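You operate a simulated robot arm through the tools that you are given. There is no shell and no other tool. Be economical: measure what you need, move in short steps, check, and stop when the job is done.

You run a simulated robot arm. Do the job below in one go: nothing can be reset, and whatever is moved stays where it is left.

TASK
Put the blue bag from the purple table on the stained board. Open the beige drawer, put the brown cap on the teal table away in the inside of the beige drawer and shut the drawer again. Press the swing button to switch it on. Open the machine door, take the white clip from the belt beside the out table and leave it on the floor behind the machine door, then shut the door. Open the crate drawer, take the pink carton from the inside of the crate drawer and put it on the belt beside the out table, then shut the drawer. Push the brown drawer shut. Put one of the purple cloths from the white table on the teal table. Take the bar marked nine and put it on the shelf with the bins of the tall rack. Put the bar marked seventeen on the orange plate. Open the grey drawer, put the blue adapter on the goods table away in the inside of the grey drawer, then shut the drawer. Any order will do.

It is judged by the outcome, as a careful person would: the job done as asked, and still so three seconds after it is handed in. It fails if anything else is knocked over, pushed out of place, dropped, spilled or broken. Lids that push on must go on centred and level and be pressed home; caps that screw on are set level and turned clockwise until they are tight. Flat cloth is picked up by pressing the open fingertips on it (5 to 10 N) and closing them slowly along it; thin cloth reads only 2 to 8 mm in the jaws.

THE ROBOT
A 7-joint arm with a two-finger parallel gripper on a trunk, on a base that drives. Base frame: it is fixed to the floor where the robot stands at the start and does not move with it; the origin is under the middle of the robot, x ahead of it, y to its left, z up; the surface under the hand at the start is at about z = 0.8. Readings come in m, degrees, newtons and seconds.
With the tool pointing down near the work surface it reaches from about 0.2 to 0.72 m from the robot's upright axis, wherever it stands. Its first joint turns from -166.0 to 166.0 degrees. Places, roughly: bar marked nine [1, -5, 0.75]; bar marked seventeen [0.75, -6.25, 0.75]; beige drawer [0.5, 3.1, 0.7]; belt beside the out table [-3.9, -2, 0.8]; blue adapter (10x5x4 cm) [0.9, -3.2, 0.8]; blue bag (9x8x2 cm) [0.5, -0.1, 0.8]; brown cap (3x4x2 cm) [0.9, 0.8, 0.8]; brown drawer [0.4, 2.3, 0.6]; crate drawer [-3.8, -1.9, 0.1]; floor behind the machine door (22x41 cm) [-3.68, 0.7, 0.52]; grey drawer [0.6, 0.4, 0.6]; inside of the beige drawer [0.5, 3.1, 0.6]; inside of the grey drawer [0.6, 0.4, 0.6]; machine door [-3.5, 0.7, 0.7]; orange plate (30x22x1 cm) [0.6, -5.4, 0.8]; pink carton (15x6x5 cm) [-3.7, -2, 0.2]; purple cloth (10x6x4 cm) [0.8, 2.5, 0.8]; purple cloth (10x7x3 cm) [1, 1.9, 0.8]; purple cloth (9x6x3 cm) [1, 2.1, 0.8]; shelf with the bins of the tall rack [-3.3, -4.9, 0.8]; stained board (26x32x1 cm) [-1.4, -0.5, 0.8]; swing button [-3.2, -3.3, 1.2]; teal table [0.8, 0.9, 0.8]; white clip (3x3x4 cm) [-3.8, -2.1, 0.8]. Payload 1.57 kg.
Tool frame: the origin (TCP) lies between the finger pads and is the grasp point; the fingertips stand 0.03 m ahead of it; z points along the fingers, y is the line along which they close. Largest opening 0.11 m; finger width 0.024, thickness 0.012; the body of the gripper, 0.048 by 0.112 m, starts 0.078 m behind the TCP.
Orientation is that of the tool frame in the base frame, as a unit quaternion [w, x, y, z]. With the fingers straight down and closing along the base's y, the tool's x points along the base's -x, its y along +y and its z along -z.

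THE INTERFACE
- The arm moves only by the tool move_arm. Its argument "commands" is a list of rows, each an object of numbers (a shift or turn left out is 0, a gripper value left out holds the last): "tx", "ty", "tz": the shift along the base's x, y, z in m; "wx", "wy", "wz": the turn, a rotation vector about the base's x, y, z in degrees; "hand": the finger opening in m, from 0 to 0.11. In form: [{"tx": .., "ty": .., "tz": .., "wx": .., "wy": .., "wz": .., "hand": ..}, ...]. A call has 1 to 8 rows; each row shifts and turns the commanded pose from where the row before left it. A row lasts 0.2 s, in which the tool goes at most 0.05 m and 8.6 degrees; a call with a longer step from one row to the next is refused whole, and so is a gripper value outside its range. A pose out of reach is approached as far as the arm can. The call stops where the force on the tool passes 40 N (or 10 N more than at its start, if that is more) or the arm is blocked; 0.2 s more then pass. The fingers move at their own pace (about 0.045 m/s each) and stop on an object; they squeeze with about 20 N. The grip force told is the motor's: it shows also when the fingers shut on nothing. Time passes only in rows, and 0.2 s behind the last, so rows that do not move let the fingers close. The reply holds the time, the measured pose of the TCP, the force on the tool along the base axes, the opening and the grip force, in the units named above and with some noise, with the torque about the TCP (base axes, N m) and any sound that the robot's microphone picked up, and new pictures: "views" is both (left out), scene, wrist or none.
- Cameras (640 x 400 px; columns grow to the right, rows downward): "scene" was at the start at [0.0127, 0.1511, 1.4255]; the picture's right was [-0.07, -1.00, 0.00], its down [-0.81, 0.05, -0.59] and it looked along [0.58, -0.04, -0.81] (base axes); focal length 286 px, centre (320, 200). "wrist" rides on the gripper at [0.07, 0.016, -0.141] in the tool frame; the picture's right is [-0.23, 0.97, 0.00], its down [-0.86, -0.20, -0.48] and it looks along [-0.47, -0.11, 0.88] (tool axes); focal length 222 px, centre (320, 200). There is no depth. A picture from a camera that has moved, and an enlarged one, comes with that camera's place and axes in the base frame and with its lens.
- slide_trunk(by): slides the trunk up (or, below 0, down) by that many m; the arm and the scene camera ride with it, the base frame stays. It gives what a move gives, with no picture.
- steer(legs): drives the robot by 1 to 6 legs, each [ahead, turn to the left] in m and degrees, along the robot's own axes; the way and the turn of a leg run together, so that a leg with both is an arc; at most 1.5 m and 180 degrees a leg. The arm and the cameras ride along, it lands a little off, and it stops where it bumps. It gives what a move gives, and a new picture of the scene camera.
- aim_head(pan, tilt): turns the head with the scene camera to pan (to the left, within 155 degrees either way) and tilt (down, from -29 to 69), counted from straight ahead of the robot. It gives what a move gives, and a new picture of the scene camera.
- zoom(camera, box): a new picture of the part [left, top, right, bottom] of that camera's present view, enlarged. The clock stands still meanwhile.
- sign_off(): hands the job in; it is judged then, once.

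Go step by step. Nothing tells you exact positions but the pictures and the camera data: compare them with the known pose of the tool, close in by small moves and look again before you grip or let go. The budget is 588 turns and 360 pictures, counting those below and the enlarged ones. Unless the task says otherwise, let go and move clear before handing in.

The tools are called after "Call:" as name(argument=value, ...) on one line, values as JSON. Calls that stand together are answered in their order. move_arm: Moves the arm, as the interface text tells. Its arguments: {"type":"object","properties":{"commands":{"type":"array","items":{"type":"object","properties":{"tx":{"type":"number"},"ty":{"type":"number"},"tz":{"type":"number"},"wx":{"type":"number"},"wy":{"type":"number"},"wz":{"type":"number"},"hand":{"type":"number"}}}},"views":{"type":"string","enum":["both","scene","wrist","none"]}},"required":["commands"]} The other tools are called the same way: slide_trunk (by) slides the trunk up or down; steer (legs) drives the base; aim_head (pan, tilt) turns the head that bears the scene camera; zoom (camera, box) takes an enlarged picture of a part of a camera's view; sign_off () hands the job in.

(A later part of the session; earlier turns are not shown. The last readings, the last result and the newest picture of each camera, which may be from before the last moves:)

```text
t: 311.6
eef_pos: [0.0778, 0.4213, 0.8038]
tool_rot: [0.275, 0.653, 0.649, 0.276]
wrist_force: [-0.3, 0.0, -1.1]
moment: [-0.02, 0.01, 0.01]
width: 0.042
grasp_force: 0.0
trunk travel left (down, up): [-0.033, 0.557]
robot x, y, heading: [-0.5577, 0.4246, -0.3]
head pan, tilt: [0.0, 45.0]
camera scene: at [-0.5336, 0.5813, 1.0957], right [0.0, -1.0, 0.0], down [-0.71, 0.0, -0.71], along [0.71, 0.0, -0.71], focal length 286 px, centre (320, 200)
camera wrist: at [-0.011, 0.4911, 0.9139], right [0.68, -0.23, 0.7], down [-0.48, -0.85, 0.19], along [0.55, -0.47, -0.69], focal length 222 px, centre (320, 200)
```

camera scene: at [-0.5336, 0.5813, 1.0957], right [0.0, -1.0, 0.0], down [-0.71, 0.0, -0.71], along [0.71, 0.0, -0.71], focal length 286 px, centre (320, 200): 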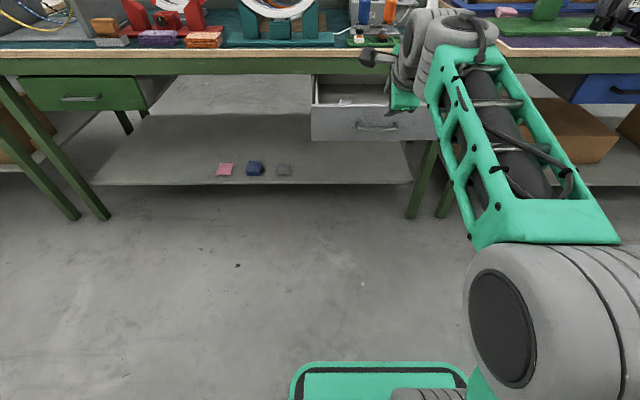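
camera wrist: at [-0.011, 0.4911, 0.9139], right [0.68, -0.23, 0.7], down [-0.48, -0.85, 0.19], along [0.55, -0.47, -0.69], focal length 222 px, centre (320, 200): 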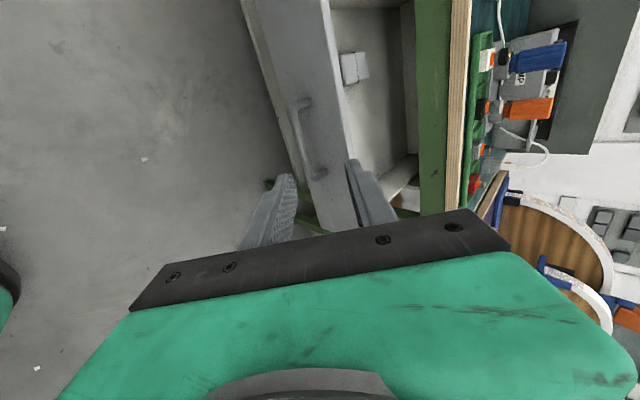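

Drawer open. Now for the blue adapter: I'll straighten the tool, raise it, turn to -y and look along the aisle.

Call:
slide_trunk(by=0.25)

Call:
move_arm(commands=[{"wy": 8.5}, {"wy": 8.5}, {"wy": 8.5}, {"wy": 8.5}, {"wy": 8.5}, {"wy": 3.5}, {"tz": 0}], views="none")

Call:
aim_head(pan=0, tilt=25)

Call:
steer(legs=[[0.2, 0], [0, -90]])

```text
t: 314.2
eef_pos: [0.0789, 0.4215, 1.0545]
tool_rot: [0.275, 0.653, 0.65, 0.277]
wrist_force: [-0.3, -0.1, -0.2]
moment: [0.0, -0.01, 0.01]
width: 0.042
grasp_force: 0.0
trunk travel left (down, up): [-0.283, 0.307]
robot x, y, heading: [-0.5546, 0.4277, 0.0]
head pan, tilt: [0.0, 45.0]
```

```text
t: 315.8
eef_pos: [0.0702, 0.4218, 1.0488]
tool_rot: [0.022, 0.708, 0.705, 0.022]
wrist_force: [-0.4, 0.2, 0.7]
moment: [0.01, -0.05, 0.0]
width: 0.042
grasp_force: 0.0
out of reach, approached as far as the arm can: row 5, 6
trunk travel left (down, up): [-0.283, 0.307]
robot x, y, heading: [-0.5553, 0.4257, 0.1]
head pan, tilt: [0.0, 45.0]
```

```text
t: 316.6
eef_pos: [0.0699, 0.4219, 1.0474]
tool_rot: [0.021, 0.708, 0.706, 0.022]
wrist_force: [0.1, 1.0, 0.4]
moment: [0.0, -0.03, -0.01]
width: 0.0423
grasp_force: 0.0
trunk travel left (down, up): [-0.283, 0.307]
robot x, y, heading: [-0.5532, 0.4272, -0.3]
head pan, tilt: [0.0, 25.0]
camera scene: at [-0.5229, 0.5813, 1.3763], right [0.0, -1.0, 0.0], down [-0.42, 0.0, -0.91], along [0.91, 0.0, -0.42], focal length 286 px, centre (320, 200)
```

scene: 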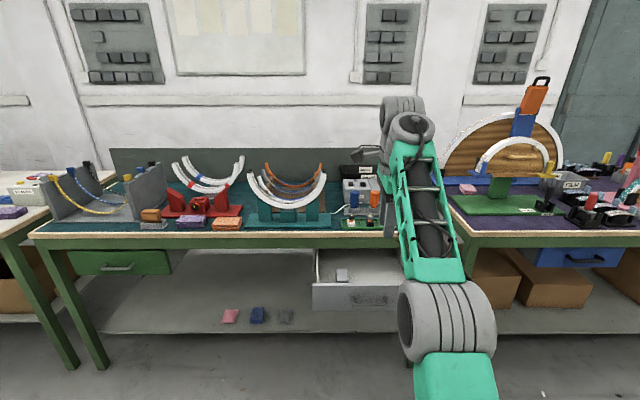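

```text
t: 322.1
eef_pos: [-0.3607, -0.1987, 1.0477]
tool_rot: [0.031, 1.0, -0.002, 0.0]
wrist_force: [0.5, -0.1, 0.0]
moment: [0.0, 0.0, -0.01]
width: 0.042
grasp_force: 0.0
trunk travel left (down, up): [-0.283, 0.307]
robot x, y, heading: [-0.356, 0.4245, -90.3]
head pan, tilt: [0.0, 25.0]
camera scene: at [-0.2009, 0.394, 1.3764], right [-1.0, 0.0, 0.0], down [0.0, 0.42, -0.91], along [0.0, -0.91, -0.42], focal length 286 px, centre (320, 200)
```

scene: 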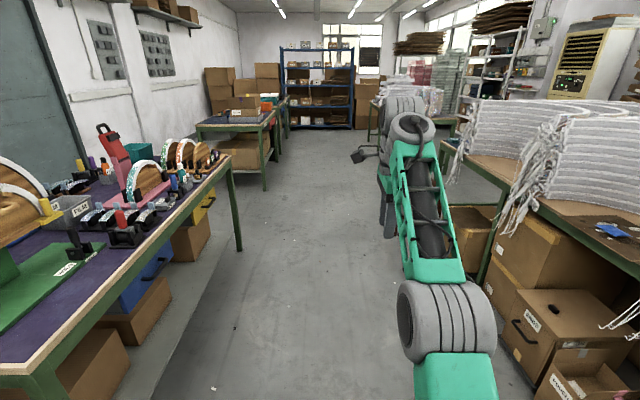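

Call:
steer(legs=[[1.5, 1.5], [0.8, 0]])

```text
t: 333.3
eef_pos: [-0.2277, -2.4865, 1.047]
tool_rot: [0.03, 0.999, 0.034, 0.001]
wrist_force: [0.2, -0.2, -0.7]
moment: [-0.02, -0.01, 0.01]
width: 0.0418
grasp_force: 0.0
trunk travel left (down, up): [-0.283, 0.307]
robot x, y, heading: [-0.2703, -1.864, -85.9]
head pan, tilt: [0.0, 25.0]
camera scene: at [-0.1125, -1.8832, 1.3764], right [-1.0, -0.07, 0.0], down [-0.03, 0.42, -0.91], along [0.07, -0.9, -0.42], focal length 286 px, centre (320, 200)
```

scene: 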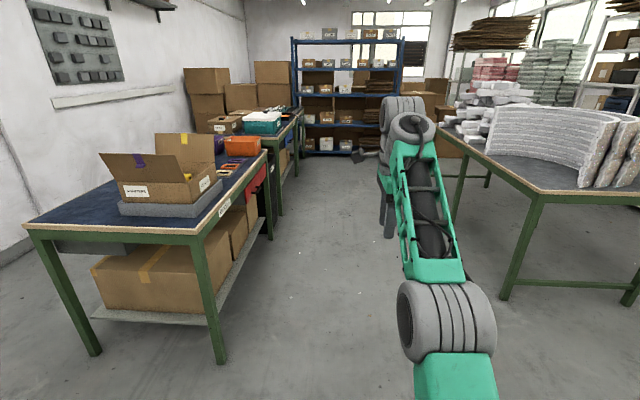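

Call:
move_arm(commands=[{"ty": 0.045}, {"ty": 0.045}, {"ty": 0.045}, {"ty": 0.045}], views="none")

Call:
steer(legs=[[1.3, -6], [0, 92]])

Call:
aim_head(pan=0, tilt=40)

```text
t: 334.3
eef_pos: [-0.2293, -2.305, 1.0486]
tool_rot: [0.03, 0.999, 0.034, 0.001]
wrist_force: [0.3, 0.6, -0.5]
moment: [-0.04, -0.02, 0.0]
width: 0.0422
grasp_force: 0.0
trunk travel left (down, up): [-0.283, 0.307]
robot x, y, heading: [-0.2715, -1.8643, -85.9]
head pan, tilt: [0.0, 25.0]
```

```text
t: 344.8
eef_pos: [0.2042, -3.173, 1.0511]
tool_rot: [0.021, 0.71, 0.703, 0.022]
wrist_force: [-0.7, 0.1, 0.1]
moment: [0.01, 0.03, -0.01]
width: 0.0421
grasp_force: 0.1
trunk travel left (down, up): [-0.283, 0.307]
robot x, y, heading: [-0.2367, -3.1796, -0.5]
head pan, tilt: [0.0, 25.0]
camera scene: at [-0.2062, -3.0235, 1.3764], right [-0.01, -1.0, 0.0], down [-0.42, 0.0, -0.91], along [0.91, -0.01, -0.42], focal length 286 px, centre (320, 200)
```

scene: 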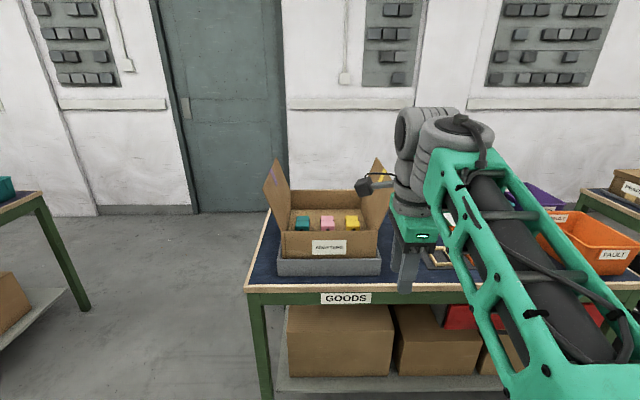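

```text
t: 345.6
eef_pos: [0.2028, -3.1738, 1.0504]
tool_rot: [0.022, 0.71, 0.704, 0.021]
wrist_force: [-0.2, 0.5, -0.5]
moment: [-0.02, 0.0, -0.01]
width: 0.042
grasp_force: 0.1
trunk travel left (down, up): [-0.283, 0.307]
robot x, y, heading: [-0.239, -3.1797, -0.3]
head pan, tilt: [0.0, 40.0]
camera scene: at [-0.2133, -3.0235, 1.3531], right [-0.01, -1.0, 0.0], down [-0.64, 0.0, -0.77], along [0.77, 0.0, -0.64], focal length 286 px, centre (320, 200)
```

scene: 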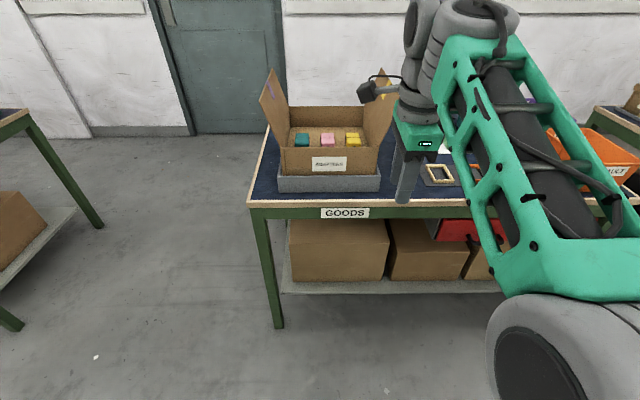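

Call:
slide_trunk(by=0.25)

Call:
move_arm(commands=[{"ty": -0.045}, {"ty": -0.045}, {"ty": -0.045}, {"ty": -0.045}, {"ty": -0.045}], views="scene")

```text
t: 348.2
eef_pos: [0.2034, -3.1738, 1.3017]
tool_rot: [0.022, 0.71, 0.703, 0.022]
wrist_force: [0.0, 0.0, -0.3]
moment: [0.0, -0.03, -0.03]
width: 0.0421
grasp_force: 0.1
trunk travel left (down, up): [-0.533, 0.057]
robot x, y, heading: [-0.2386, -3.1798, -0.1]
head pan, tilt: [0.0, 40.0]
```

```text
t: 349.4
eef_pos: [0.2035, -3.4025, 1.3005]
tool_rot: [0.021, 0.711, 0.703, 0.021]
wrist_force: [-0.2, 0.7, -0.3]
moment: [0.02, -0.01, 0.0]
width: 0.0421
grasp_force: 0.1
trunk travel left (down, up): [-0.533, 0.057]
robot x, y, heading: [-0.2375, -3.1781, -0.4]
head pan, tilt: [0.0, 40.0]
camera scene: at [-0.213, -3.0243, 1.6031], right [-0.01, -1.0, 0.0], down [-0.64, 0.0, -0.77], along [0.77, 0.0, -0.64], focal length 286 px, centre (320, 200)
```

scene: 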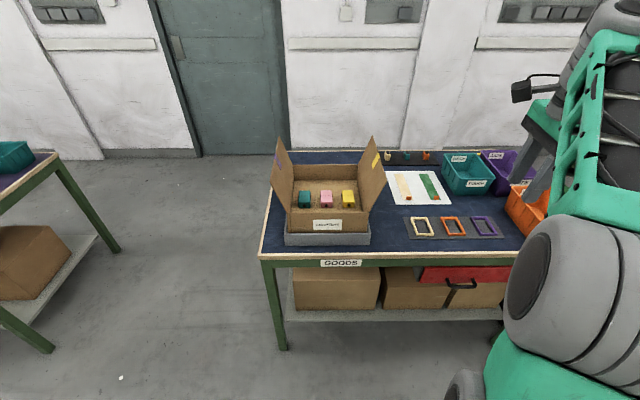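

Call:
zoom(camera="scene", box=[250, 120, 450, 250])

```text
3.08 times, centred on (350, 185) of scene
camera zoom: at [-0.213, -3.0243, 1.6031], right [-0.01, -1.0, 0.0], down [-0.64, 0.0, -0.77], along [0.77, 0.0, -0.64], focal length 881 px, centre (228, 246)
```

zoom: 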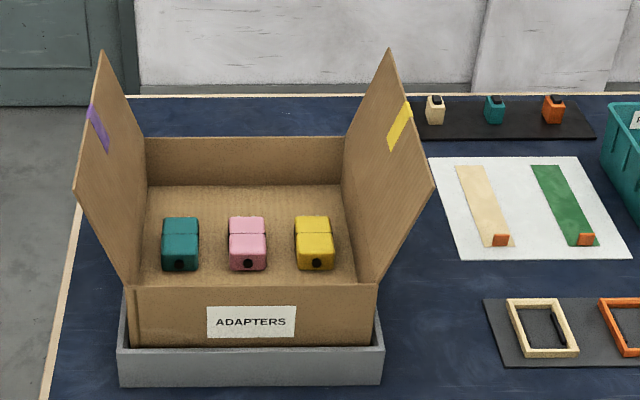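

The adapter isn't visible from here; it may be behind the box flap. I'll look with the wrist camera from above on the right.

Call:
move_arm(commands=[{"wz": 8.5, "tx": 0.03}, {"wz": 8.5, "tx": 0.03}, {"wz": 8.5, "tx": 0.03}, {"wz": 8.5, "tx": 0.03}, {"wz": 8.5, "tx": 0.03}, {"wz": 8.5}, {"wz": 8.5}, {"wz": 8.5}], views="none")

Call:
move_arm(commands=[{"wz": 8.5, "ty": 0.03}, {"wz": 8.5, "ty": 0.03}, {"wz": 5, "ty": 0.03}], views="wrist")

```text
t: 350.9
eef_pos: [0.3395, -3.3914, 1.2873]
tool_rot: [0.012, 0.31, 0.95, 0.028]
wrist_force: [5.8, 0.2, -5.2]
moment: [-0.23, 0.44, -0.22]
width: 0.0421
grasp_force: 0.1
out of reach, approached as far as the arm can: row 5, 7
trunk travel left (down, up): [-0.533, 0.057]
robot x, y, heading: [-0.2407, -3.1781, -0.1]
head pan, tilt: [0.0, 40.0]
stopped in row 7: the force on the tool passed its limit at 94 N (the readings are from after the stop); the commanded pose is now the measured one
```

```text
t: 351.7
eef_pos: [0.3402, -3.3009, 1.2881]
tool_rot: [0.007, 0.121, 0.992, 0.031]
wrist_force: [0.2, -0.5, 0.3]
moment: [0.0, 0.02, 0.02]
width: 0.042
grasp_force: 0.0
trunk travel left (down, up): [-0.533, 0.057]
robot x, y, heading: [-0.2396, -3.175, -0.2]
head pan, tilt: [0.0, 40.0]
camera wrist: at [0.2736, -3.2764, 1.4285], right [0.45, 0.89, 0.06], down [0.77, -0.43, 0.47], along [0.44, -0.17, -0.88], focal length 222 px, centre (320, 200)
```

wrist: 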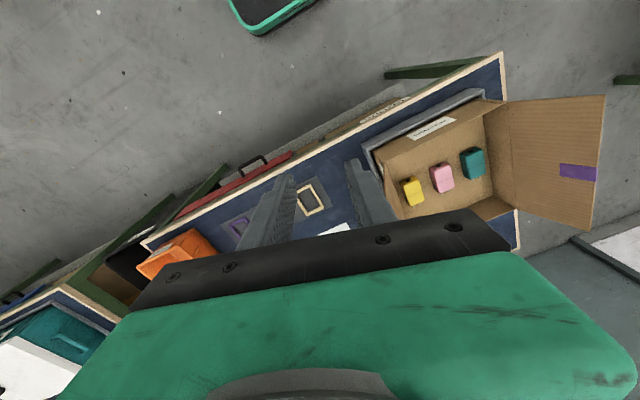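

Call:
steer(legs=[[-0.12, 0], [0, -90], [0.45, 0], [0, 90]])

Call:
aim_head(pan=10, tilt=38)

Call:
zoom(camera="scene", box=[120, 80, 400, 260])

```text
t: 362.8
eef_pos: [0.2498, -3.6836, 1.2875]
tool_rot: [0.006, 0.079, 0.996, 0.032]
wrist_force: [0.1, 0.2, -0.1]
moment: [0.02, 0.06, -0.01]
width: 0.0421
grasp_force: 0.0
trunk travel left (down, up): [-0.533, 0.057]
robot x, y, heading: [-0.3365, -3.612, 4.8]
head pan, tilt: [0.0, 40.0]
camera scene: at [-0.326, -3.4557, 1.603], right [0.08, -1.0, 0.0], down [-0.64, -0.05, -0.77], along [0.76, 0.06, -0.64], focal length 286 px, centre (320, 200)
```

scene: 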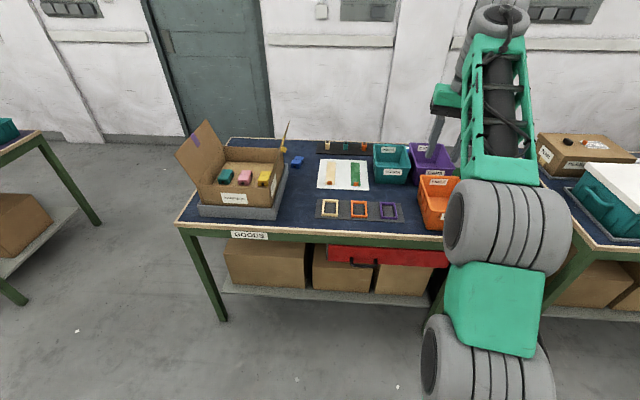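

```text
t: 363.5
eef_pos: [0.2501, -3.684, 1.2871]
tool_rot: [0.006, 0.078, 0.996, 0.032]
wrist_force: [0.0, 0.5, 0.7]
moment: [0.01, -0.01, -0.01]
width: 0.0418
grasp_force: 0.0
trunk travel left (down, up): [-0.533, 0.057]
robot x, y, heading: [-0.3376, -3.6165, 4.5]
head pan, tilt: [10.0, 38.0]
camera scene: at [-0.3272, -3.441, 1.606], right [0.25, -0.97, 0.0], down [-0.6, -0.16, -0.79], along [0.76, 0.2, -0.62], focal length 286 px, centre (320, 200)
```

scene: 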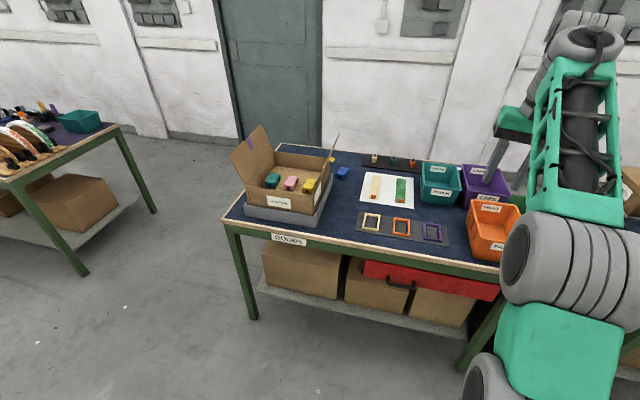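

```text
2.22 times, centred on (260, 170) of scene
camera zoom: at [-0.3272, -3.441, 1.606], right [0.25, -0.97, 0.0], down [-0.6, -0.16, -0.79], along [0.76, 0.2, -0.62], focal length 637 px, centre (453, 267)
```

zoom: 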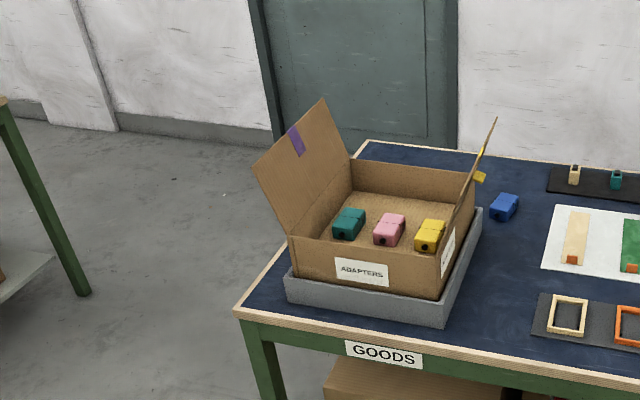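

The blue adapter is at about (0.877, -3.244), just beyond the box's open right flap. I'll zoom to see its orientation.

Call:
zoom(camera="scene", box=[310, 130, 380, 200])

```text
5.71 times, centred on (345, 165) of scene
camera zoom: at [-0.3272, -3.441, 1.606], right [0.25, -0.97, 0.0], down [-0.6, -0.16, -0.79], along [0.76, 0.2, -0.62], focal length 1637 px, centre (177, 400)
```

zoom: 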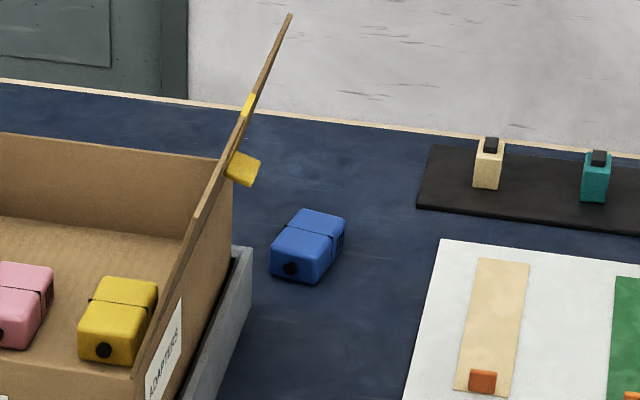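

The adapter's body is about 5.5×4.3 cm with its long side near x, yawed about -13°. To stay clear of the flap I'll come from the right: robot at (0.12, -3.45), closing along x, hand leaning to the right.

Call:
steer(legs=[[0, 15], [0.48, 0], [0, -19.5]])

Call:
move_arm(commands=[{"wz": 8.5, "tx": -0.03}, {"wz": 8.5, "tx": -0.03}, {"wz": 8.5}, {"wz": 8.5}, {"wz": 8.5}, {"wz": 8.5}, {"wz": 8.5}, {"wz": 8.5}], views="none")

```text
t: 368.4
eef_pos: [0.6929, -3.5579, 1.2884]
tool_rot: [0.007, 0.11, 0.993, 0.031]
wrist_force: [0.1, 0.8, 0.1]
moment: [0.01, -0.01, 0.03]
width: 0.042
grasp_force: 0.2
trunk travel left (down, up): [-0.533, 0.057]
robot x, y, heading: [0.1128, -3.4457, 0.8]
head pan, tilt: [10.0, 38.0]
camera scene: at [0.1327, -3.2771, 1.6061], right [0.19, -0.98, 0.0], down [-0.6, -0.12, -0.79], along [0.77, 0.15, -0.62], focal length 286 px, centre (320, 200)
```

scene: 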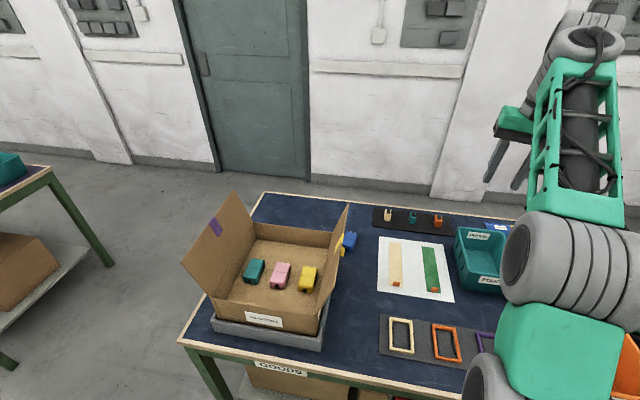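

```text
t: 370.1
eef_pos: [0.6324, -3.5552, 1.2885]
tool_rot: [-0.011, -0.466, 0.884, 0.029]
wrist_force: [0.3, 0.6, -0.1]
moment: [0.0, -0.01, -0.03]
width: 0.042
grasp_force: 0.0
trunk travel left (down, up): [-0.533, 0.057]
robot x, y, heading: [0.1113, -3.4466, 1.2]
head pan, tilt: [10.0, 38.0]
```

Call:
move_arm(commands=[{"wz": 8.0, "tz": -0.03}, {"wz": 8.0, "tz": -0.03}, {"wz": 5.4, "tz": -0.03, "ty": 0.03}, {"wx": 7.5, "wy": -2.5, "tz": -0.03, "ty": 0.03}, {"wx": 7.5, "wy": -2.5, "tz": -0.03, "ty": 0.03}, {"wx": 7, "wy": -2.5, "tz": -0.03, "ty": 0.03}, {"hand": 0.085, "ty": 0.02}], views="both")

```text
t: 371.8
eef_pos: [0.6328, -3.4183, 1.1206]
tool_rot: [0.151, -0.614, 0.763, 0.137]
wrist_force: [-0.2, -0.3, -0.4]
moment: [-0.01, 0.01, -0.04]
width: 0.0762
grasp_force: 0.1
out of reach, approached as far as the arm can: row 6, 7
trunk travel left (down, up): [-0.533, 0.057]
robot x, y, heading: [0.1123, -3.4489, 1.0]
head pan, tilt: [10.0, 38.0]
camera scene: at [0.1323, -3.2765, 1.606], right [0.19, -0.98, 0.0], down [-0.6, -0.12, -0.79], along [0.77, 0.15, -0.62], focal length 286 px, centre (320, 200)
camera wrist: at [0.5952, -3.534, 1.2224], right [-0.91, 0.41, 0.11], down [0.34, 0.54, 0.77], along [0.25, 0.74, -0.62], focal length 222 px, centre (320, 200)
```

scene: 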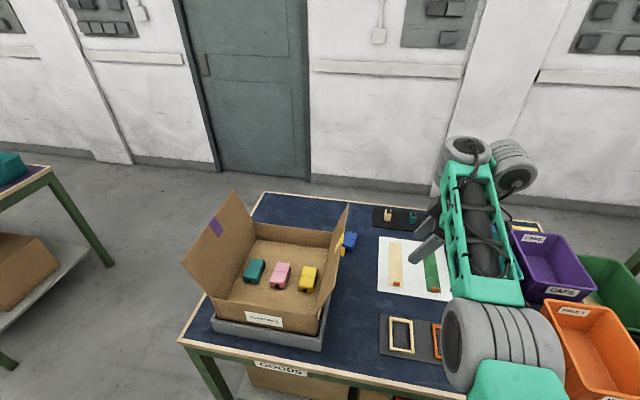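
wrist: 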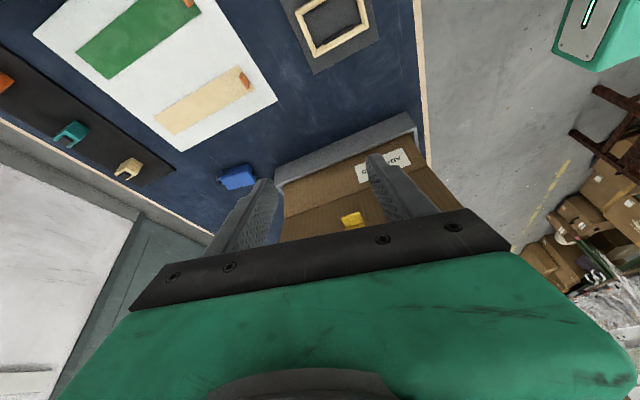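

Call:
move_arm(commands=[{"tx": 0.035, "tz": -0.03}, {"tx": 0.035, "tz": -0.03}, {"tx": 0.035, "tz": -0.03}, {"tx": 0.035, "tz": -0.03}, {"tx": 0.035, "ty": 0.02, "tz": -0.02}, {"tx": 0.035, "ty": 0.02}], views="both")

```text
t: 373.1
eef_pos: [0.8047, -3.398, 1.0261]
tool_rot: [0.153, -0.612, 0.764, 0.135]
wrist_force: [0.0, 1.0, 0.1]
moment: [-0.05, -0.02, -0.03]
width: 0.0848
grasp_force: 0.2
out of reach, approached as far as the arm can: row 1, 2, 3, 5, 6
trunk travel left (down, up): [-0.533, 0.057]
robot x, y, heading: [0.1123, -3.4464, 1.2]
head pan, tilt: [10.0, 38.0]
camera scene: at [0.1316, -3.2753, 1.6059], right [0.19, -0.98, 0.0], down [-0.6, -0.12, -0.79], along [0.77, 0.15, -0.62], focal length 286 px, centre (320, 200)
camera wrist: at [0.7665, -3.5121, 1.1275], right [-0.91, 0.41, 0.11], down [0.34, 0.53, 0.78], along [0.26, 0.74, -0.62], focal length 222 px, centre (320, 200)
```

scene: 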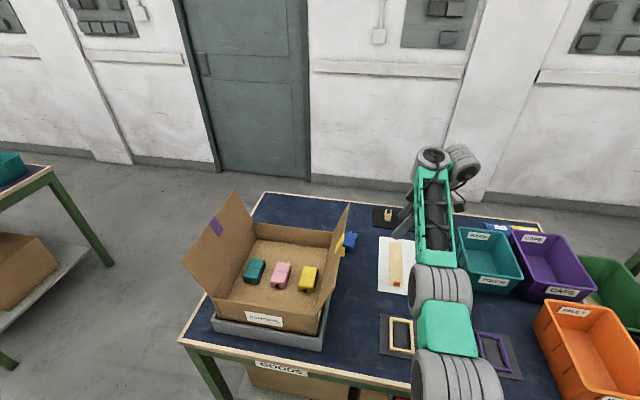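
wrist: 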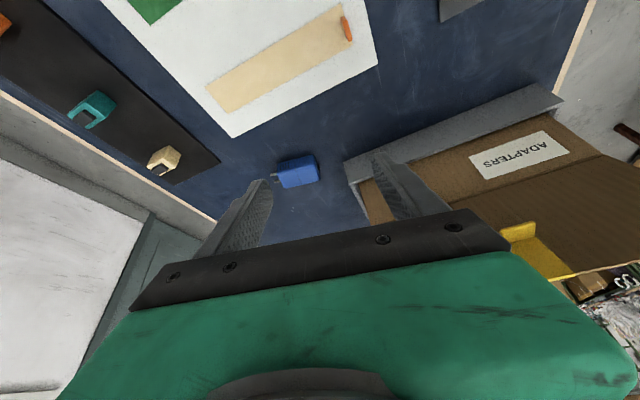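

The adapter has a prong on its far end, so I should grip across its width instead. I'll go back to upright, yaw to -13°, and lean only about 12° to the right.

Call:
move_arm(commands=[{"wx": -7.5, "wy": 1.7, "tz": 0.03, "tx": -0.02}, {"wx": -7.5, "wy": 1.7, "tz": 0.03, "tx": -0.02}, {"wx": -7.5, "wy": 1.6, "tz": 0.02, "tx": -0.02}, {"wz": -8.2}, {"wz": -8.2}, {"wz": -8.2}, {"wz": -8.2}, {"wz": -8.2}], views="none")

Call:
move_arm(commands=[{"wz": -8.2}, {"wz": -8.2}, {"wz": -8.2}, {"wz": -8.2}, {"wz": -8.2}, {"wz": -8}, {"tz": 0}], views="none")

```text
t: 374.9
eef_pos: [0.7485, -3.4006, 1.1048]
tool_rot: [0.001, -0.309, 0.951, 0.011]
wrist_force: [0.4, 0.8, -0.1]
moment: [-0.01, 0.01, 0.02]
width: 0.085
grasp_force: 0.0
trunk travel left (down, up): [-0.533, 0.057]
robot x, y, heading: [0.1086, -3.4484, 1.2]
head pan, tilt: [10.0, 38.0]
```

```text
t: 376.6
eef_pos: [0.7479, -3.402, 1.1056]
tool_rot: [0.006, 0.111, 0.994, 0.009]
wrist_force: [0.1, 0.2, 0.1]
moment: [0.02, 0.01, 0.01]
width: 0.0849
grasp_force: 0.0
trunk travel left (down, up): [-0.533, 0.057]
robot x, y, heading: [0.11, -3.449, 1.0]
head pan, tilt: [10.0, 38.0]
```

Call:
steer(legs=[[-0.15, 0], [0, 15], [0.175, 0], [0, -16]])

Call:
move_arm(commands=[{"wx": 6, "wy": -4, "tz": -0.02, "tx": 0.01}, {"wx": 6, "wy": -4, "tz": -0.03}, {"tz": -0.03, "tx": 0.02}, {"tx": 0.03}, {"tx": 0.02}, {"tz": 0}], views="both")

```text
t: 380.8
eef_pos: [0.7709, -3.3757, 1.1058]
tool_rot: [0.006, 0.126, 0.992, 0.008]
wrist_force: [-0.6, -0.4, 0.3]
moment: [0.0, 0.01, -0.01]
width: 0.0852
grasp_force: 0.1
trunk travel left (down, up): [-0.533, 0.057]
robot x, y, heading: [0.1297, -3.4024, -0.7]
head pan, tilt: [10.0, 38.0]
camera scene: at [0.1583, -3.2333, 1.6061], right [0.16, -0.99, 0.0], down [-0.61, -0.1, -0.79], along [0.78, 0.13, -0.62], focal length 286 px, centre (320, 200)
```

scene: 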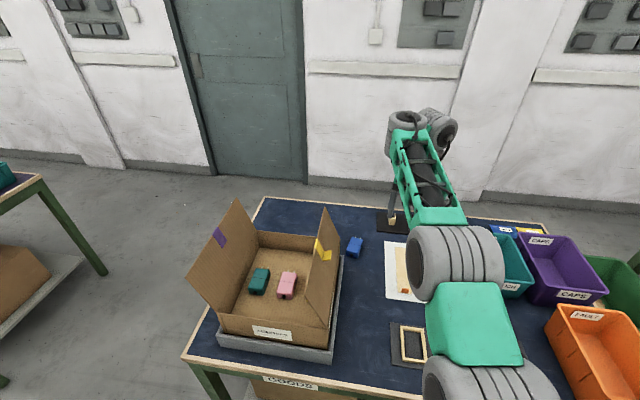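

```text
t: 382.2
eef_pos: [0.8549, -3.3769, 1.0468]
tool_rot: [0.061, 0.125, 0.983, 0.121]
wrist_force: [0.0, -0.1, 0.7]
moment: [0.0, -0.03, 0.01]
width: 0.0848
grasp_force: 0.1
out of reach, approached as far as the arm can: row 2, 5
trunk travel left (down, up): [-0.533, 0.057]
robot x, y, heading: [0.1275, -3.4027, -0.6]
head pan, tilt: [10.0, 38.0]
camera scene: at [0.158, -3.2328, 1.606], right [0.16, -0.99, 0.0], down [-0.61, -0.1, -0.79], along [0.78, 0.13, -0.62], focal length 286 px, centre (320, 200)
camera wrist: at [0.7697, -3.3758, 1.1807], right [0.44, 0.86, 0.27], down [0.7, -0.52, 0.49], along [0.56, -0.03, -0.83], focal length 222 px, centre (320, 200)
```

scene: 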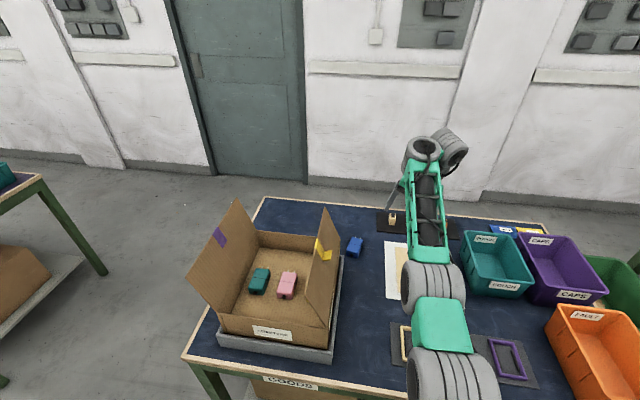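
wrist: 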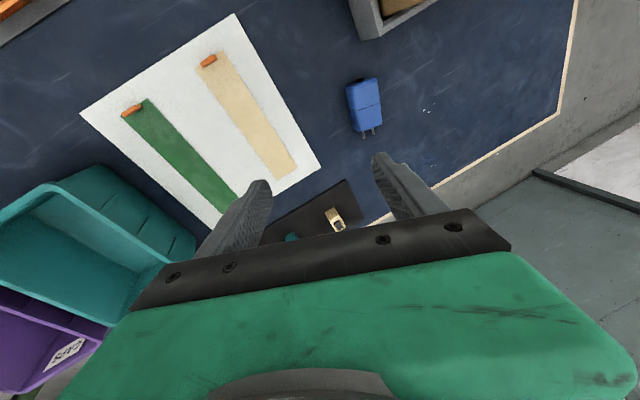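

Clear view: adapter centre about (0.885, -3.246). Moving in along the leaning axis.

Call:
move_arm(commands=[{"tx": 0.004, "ty": 0.035, "tz": -0.03}, {"tx": 0.004, "ty": 0.035, "tz": -0.03}, {"tx": 0.004, "ty": 0.034, "tz": -0.029}, {"tz": 0}], views="both")

```text
t: 383.2
eef_pos: [0.8401, -3.3265, 0.9784]
tool_rot: [0.061, 0.124, 0.983, 0.12]
wrist_force: [0.3, 0.3, -0.3]
moment: [-0.01, 0.0, 0.02]
width: 0.0849
grasp_force: 0.0
out of reach, approached as far as the arm can: row 1, 2, 3
trunk travel left (down, up): [-0.533, 0.057]
robot x, y, heading: [0.1335, -3.4026, -0.6]
head pan, tilt: [10.0, 38.0]
camera scene: at [0.1583, -3.2324, 1.606], right [0.16, -0.99, 0.0], down [-0.61, -0.1, -0.79], along [0.78, 0.13, -0.62], focal length 286 px, centre (320, 200)
camera wrist: at [0.7556, -3.3243, 1.1113], right [0.44, 0.86, 0.27], down [0.7, -0.52, 0.49], along [0.56, -0.03, -0.83], focal length 222 px, centre (320, 200)
```

scene: 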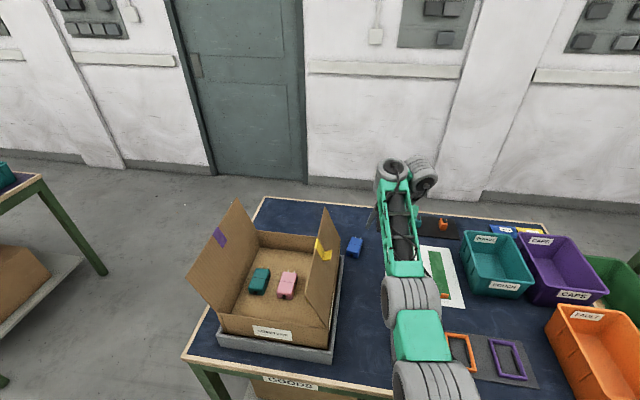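
wrist: 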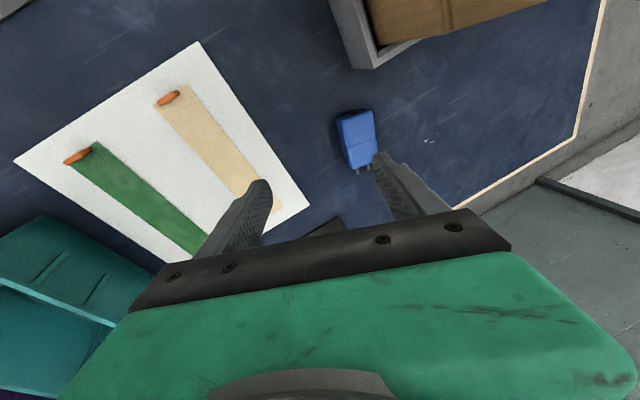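

Call:
move_arm(commands=[{"tz": -0.03, "ty": 0.01}, {"tz": -0.03, "ty": 0.02}, {"tx": 0.015, "ty": 0.02}, {"tx": 0.015, "ty": 0.015}, {"tz": 0}], views="both")

```text
t: 384.4
eef_pos: [0.829, -3.2955, 0.9593]
tool_rot: [0.055, 0.123, 0.984, 0.119]
wrist_force: [-0.1, -0.4, -0.3]
moment: [0.0, 0.01, -0.04]
width: 0.085
grasp_force: 0.1
out of reach, approached as far as the arm can: row 1, 2, 3, 4
trunk travel left (down, up): [-0.533, 0.057]
robot x, y, heading: [0.133, -3.4063, -0.4]
head pan, tilt: [10.0, 38.0]
camera scene: at [0.1581, -3.2327, 1.606], right [0.16, -0.99, 0.0], down [-0.61, -0.1, -0.79], along [0.78, 0.13, -0.62], focal length 286 px, centre (320, 200)
camera wrist: at [0.7458, -3.2935, 1.0938], right [0.44, 0.86, 0.26], down [0.71, -0.51, 0.48], along [0.55, -0.03, -0.84], focal length 222 px, centre (320, 200)
```

scene: 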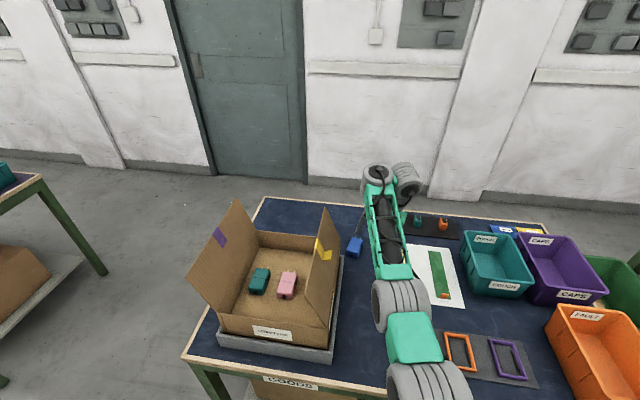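
wrist: 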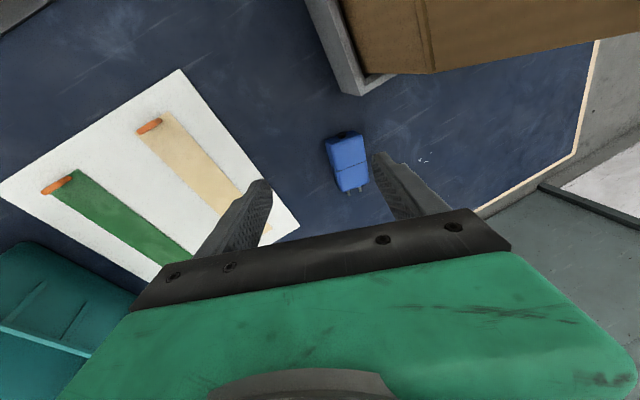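

Call:
slide_trunk(by=-0.05)

Call:
move_arm(commands=[{"tx": 0.02, "ty": 0.01}, {"tx": 0.02, "ty": 0.01}, {"tz": 0}], views="none")

```text
t: 385.3
eef_pos: [0.8296, -3.2966, 0.9102]
tool_rot: [0.056, 0.123, 0.984, 0.119]
wrist_force: [0.0, 0.0, 0.1]
moment: [0.01, -0.03, 0.01]
width: 0.0847
grasp_force: 0.1
trunk travel left (down, up): [-0.483, 0.107]
robot x, y, heading: [0.1343, -3.4027, -0.7]
head pan, tilt: [10.0, 38.0]
```

```text
t: 386.1
eef_pos: [0.8295, -3.2968, 0.909]
tool_rot: [0.056, 0.124, 0.984, 0.119]
wrist_force: [-0.4, 0.0, 1.1]
moment: [-0.04, -0.01, -0.02]
width: 0.0847
grasp_force: 0.0
out of reach, approached as far as the arm can: row 1, 2
trunk travel left (down, up): [-0.483, 0.107]
robot x, y, heading: [0.1312, -3.4047, -0.5]
head pan, tilt: [10.0, 38.0]
```

Call:
move_arm(commands=[{"wx": -6, "tz": 0.02}, {"wx": -6, "tz": 0.02}, {"tx": 0.02, "ty": 0.01}, {"tx": 0.02, "ty": 0.01}], views="none")

```text
t: 387.1
eef_pos: [0.8687, -3.277, 0.9508]
tool_rot: [0.068, 0.117, 0.991, 0.015]
wrist_force: [0.8, -0.2, -0.1]
moment: [-0.01, 0.0, 0.0]
width: 0.0849
grasp_force: 0.1
trunk travel left (down, up): [-0.483, 0.107]
robot x, y, heading: [0.1311, -3.405, -0.5]
head pan, tilt: [10.0, 38.0]
```

Call:
move_arm(commands=[{"tz": 0}], views="both")

Call:
zoom(camera="scene", box=[290, 140, 450, 280])

```text
t: 387.5
eef_pos: [0.8686, -3.2768, 0.9513]
tool_rot: [0.069, 0.117, 0.991, 0.016]
wrist_force: [0.3, 0.0, 0.0]
moment: [0.02, 0.05, 0.01]
width: 0.0851
grasp_force: 0.0
trunk travel left (down, up): [-0.483, 0.107]
robot x, y, heading: [0.1348, -3.4064, -0.8]
head pan, tilt: [10.0, 38.0]
camera scene: at [0.1582, -3.2328, 1.556], right [0.16, -0.99, 0.0], down [-0.61, -0.1, -0.79], along [0.78, 0.13, -0.62], focal length 286 px, centre (320, 200)
camera wrist: at [0.7855, -3.2463, 1.0819], right [0.44, 0.89, 0.08], down [0.71, -0.4, 0.58], along [0.55, -0.2, -0.81], focal length 222 px, centre (320, 200)
```

scene: 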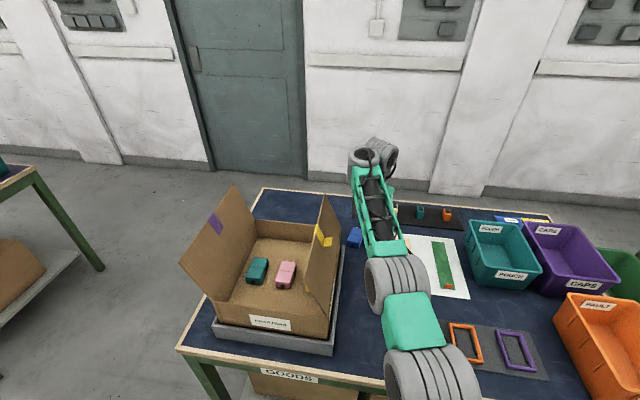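
wrist: 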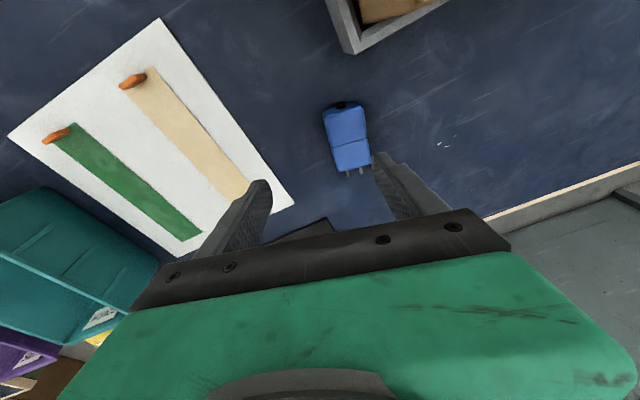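

```text
2.86 times, centred on (370, 210) of scene
camera zoom: at [0.1582, -3.2328, 1.556], right [0.16, -0.99, 0.0], down [-0.61, -0.1, -0.79], along [0.78, 0.13, -0.62], focal length 818 px, centre (177, 171)
```

zoom: 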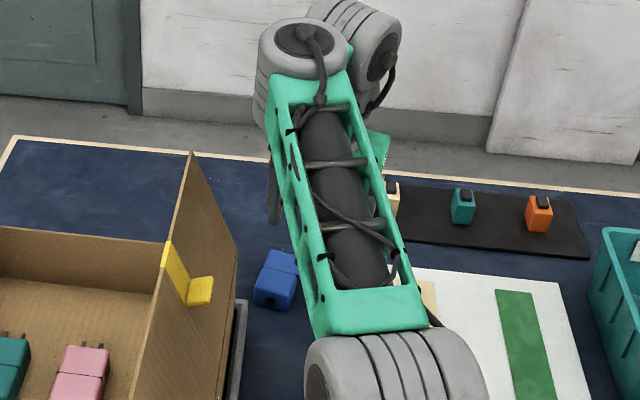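

The box flap has changed angle: it now leans inward, so the arm must have brushed it during the last turn. The box itself hasn't moved. I'll put the flap back later with an empty hand. For now the way to the adapter is clear, so I'll take it upright.

Call:
move_arm(commands=[{"ty": 0.017, "tz": -0.01}, {"ty": 0.017, "tz": -0.02}, {"tz": -0.025, "tx": 0.005}, {"tz": 0}], views="wrist")

```text
t: 388.5
eef_pos: [0.875, -3.245, 0.8977]
tool_rot: [0.069, 0.117, 0.991, 0.015]
wrist_force: [-0.3, -1.1, -0.4]
moment: [0.01, -0.01, -0.03]
width: 0.0848
grasp_force: 0.0
trunk travel left (down, up): [-0.483, 0.107]
robot x, y, heading: [0.1263, -3.4024, -0.7]
head pan, tilt: [10.0, 38.0]
camera wrist: at [0.7919, -3.2137, 1.0276], right [0.44, 0.89, 0.08], down [0.71, -0.4, 0.58], along [0.55, -0.2, -0.81], focal length 222 px, centre (320, 200)
```

wrist: 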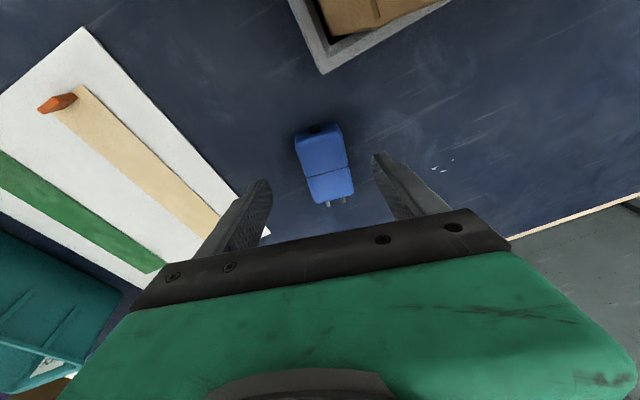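

Call:
move_arm(commands=[{"tz": -0.025, "tx": 0.004, "ty": 0.003, "hand": 0.075}, {"tz": -0.02, "tx": 0.004}, {"tz": -0.012, "tx": 0.002}, {"tz": 0}], views="wrist")

```text
t: 389.5
eef_pos: [0.8858, -3.2385, 0.841]
tool_rot: [0.069, 0.118, 0.991, 0.014]
wrist_force: [0.2, -0.3, 0.5]
moment: [0.02, -0.02, 0.01]
width: 0.0748
grasp_force: 0.1
trunk travel left (down, up): [-0.483, 0.107]
robot x, y, heading: [0.1322, -3.4062, -0.6]
head pan, tilt: [10.0, 38.0]
camera wrist: at [0.8026, -3.2089, 0.971], right [0.44, 0.89, 0.08], down [0.71, -0.4, 0.58], along [0.55, -0.2, -0.81], focal length 222 px, centre (320, 200)
```

wrist: 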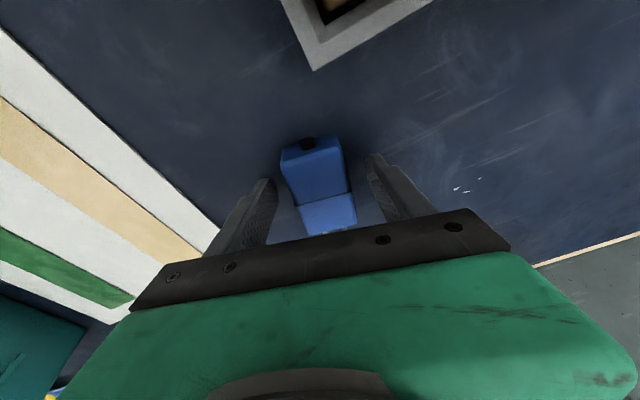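

Straddled. Lowering a touch and closing.

Call:
move_arm(commands=[{"tz": -0.005}, {"hand": 0.05}, {"hand": 0.04}, {"hand": 0.03}, {"hand": 0.02}, {"hand": 0.02}], views="none")

Call:
move_arm(commands=[{"tz": 0.03}, {"tz": 0.04}, {"tz": 0.04}, {"tz": 0.04, "ty": -0.02}, {"tz": 0.02, "ty": -0.04}, {"ty": -0.04}], views="both")

```text
t: 390.9
eef_pos: [0.8844, -3.2391, 0.8358]
tool_rot: [0.069, 0.118, 0.991, 0.016]
wrist_force: [-0.2, -0.3, 2.5]
moment: [-0.13, 0.04, 0.01]
width: 0.0453
grasp_force: 20.3
trunk travel left (down, up): [-0.483, 0.107]
robot x, y, heading: [0.1309, -3.4008, -0.6]
head pan, tilt: [10.0, 38.0]
```

```text
t: 392.3
eef_pos: [0.8774, -3.3374, 1.0045]
tool_rot: [0.068, 0.116, 0.991, 0.016]
wrist_force: [-0.6, -0.1, -1.1]
moment: [0.01, 0.0, -0.01]
width: 0.0456
grasp_force: 20.0
out of reach, approached as far as the arm can: row 4
trunk travel left (down, up): [-0.483, 0.107]
robot x, y, heading: [0.1287, -3.4051, -0.5]
head pan, tilt: [10.0, 38.0]
camera scene: at [0.1584, -3.2331, 1.556], right [0.16, -0.99, 0.0], down [-0.61, -0.1, -0.79], along [0.78, 0.13, -0.62], focal length 286 px, centre (320, 200)
camera wrist: at [0.7941, -3.3072, 1.1348], right [0.44, 0.89, 0.08], down [0.71, -0.4, 0.58], along [0.55, -0.2, -0.81], focal length 222 px, centre (320, 200)
```

scene: 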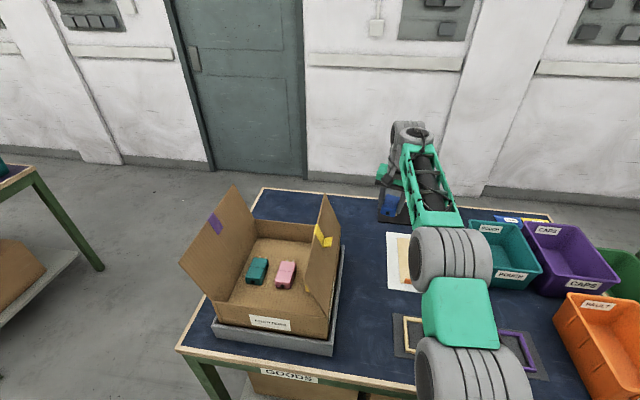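
wrist: 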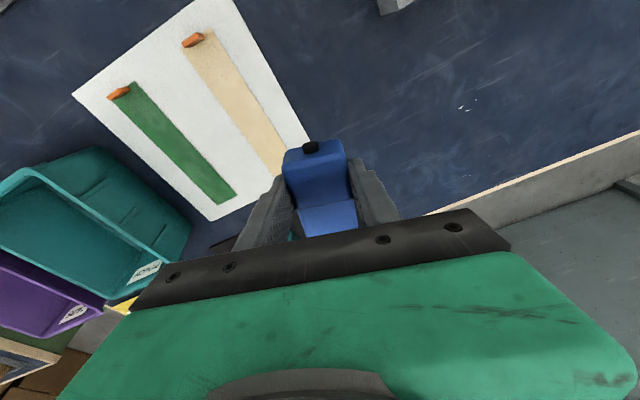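

Adapter held (45 mm). I'll reverse straight out, then drive back to the grey drawer.

Call:
steer(legs=[[-0.5, 0]])

Call:
zoom(camera="scene", box=[200, 120, 400, 260])

Call:
move_arm(commands=[{"tx": -0.04, "tz": 0.02}, {"tx": -0.04, "tz": 0.02}, {"tx": -0.04}, {"tx": -0.04}, {"tx": -0.04}, {"tx": -0.04}, {"wy": 7}], views="none")

```text
t: 395.3
eef_pos: [0.3742, -3.3246, 1.0036]
tool_rot: [0.069, 0.109, 0.991, 0.017]
wrist_force: [0.2, -0.4, -1.0]
moment: [-0.03, 0.03, -0.01]
width: 0.0456
grasp_force: 20.1
trunk travel left (down, up): [-0.483, 0.107]
robot x, y, heading: [-0.3706, -3.4045, 0.5]
head pan, tilt: [10.0, 38.0]
camera scene: at [-0.3465, -3.2312, 1.556], right [0.18, -0.98, 0.0], down [-0.61, -0.11, -0.79], along [0.78, 0.14, -0.62], focal length 286 px, centre (320, 200)
```

scene: 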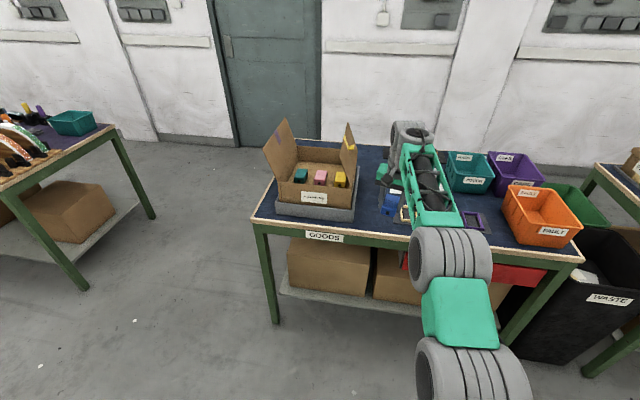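

```text
2.86 times, centred on (300, 190) of scene
camera zoom: at [-0.3465, -3.2312, 1.556], right [0.18, -0.98, 0.0], down [-0.61, -0.11, -0.79], along [0.78, 0.14, -0.62], focal length 818 px, centre (377, 229)
```

zoom: 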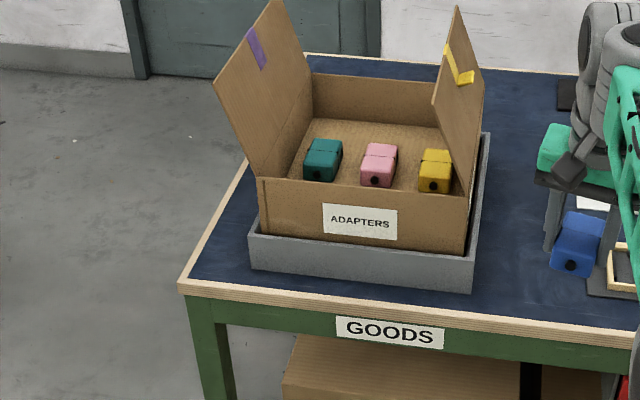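

```text
t: 396.9
eef_pos: [0.1333, -3.3238, 1.0445]
tool_rot: [0.007, 0.111, 0.994, 0.009]
wrist_force: [0.8, 1.0, -0.9]
moment: [0.0, -0.04, -0.01]
width: 0.0455
grasp_force: 20.2
trunk travel left (down, up): [-0.483, 0.107]
robot x, y, heading: [-0.3725, -3.4025, 0.3]
head pan, tilt: [10.0, 38.0]
```

Call:
aim_head(pan=0, tilt=40)

Call:
steer(legs=[[0, 90], [1.5, 0], [1.5, 0], [0.78, 0]])

```text
t: 397.6
eef_pos: [0.1339, -3.3243, 1.045]
tool_rot: [0.008, 0.11, 0.994, 0.008]
wrist_force: [0.7, 0.2, -2.0]
moment: [0.03, 0.0, 0.02]
width: 0.0456
grasp_force: 20.0
trunk travel left (down, up): [-0.483, 0.107]
robot x, y, heading: [-0.37, -3.4031, 0.7]
head pan, tilt: [0.0, 40.0]
camera scene: at [-0.3465, -3.2461, 1.5531], right [0.01, -1.0, 0.0], down [-0.64, 0.0, -0.77], along [0.77, 0.0, -0.64], focal length 286 px, centre (320, 200)
```

scene: 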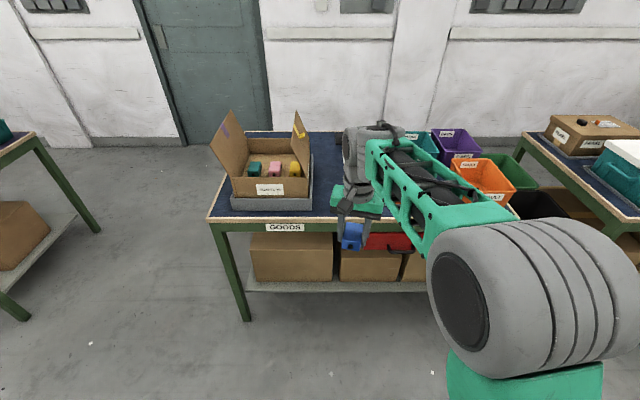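

```text
t: 419.9
eef_pos: [-0.2846, 0.9573, 1.0443]
tool_rot: [-0.002, -0.614, 0.79, 0.011]
wrist_force: [-0.1, -0.6, -0.5]
moment: [-0.03, 0.01, 0.02]
width: 0.0457
grasp_force: 19.8
trunk travel left (down, up): [-0.483, 0.107]
robot x, y, heading: [-0.2202, 0.4538, 88.8]
head pan, tilt: [0.0, 40.0]
camera scene: at [-0.3758, 0.4816, 1.553], right [1.0, -0.02, 0.0], down [-0.01, -0.64, -0.77], along [0.02, 0.77, -0.64], focal length 286 px, centre (320, 200)
```

scene: 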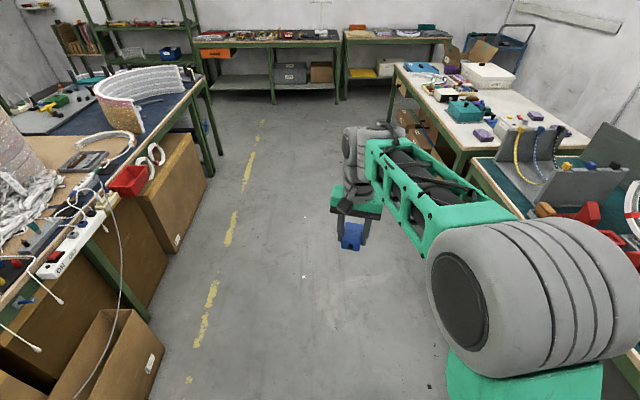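

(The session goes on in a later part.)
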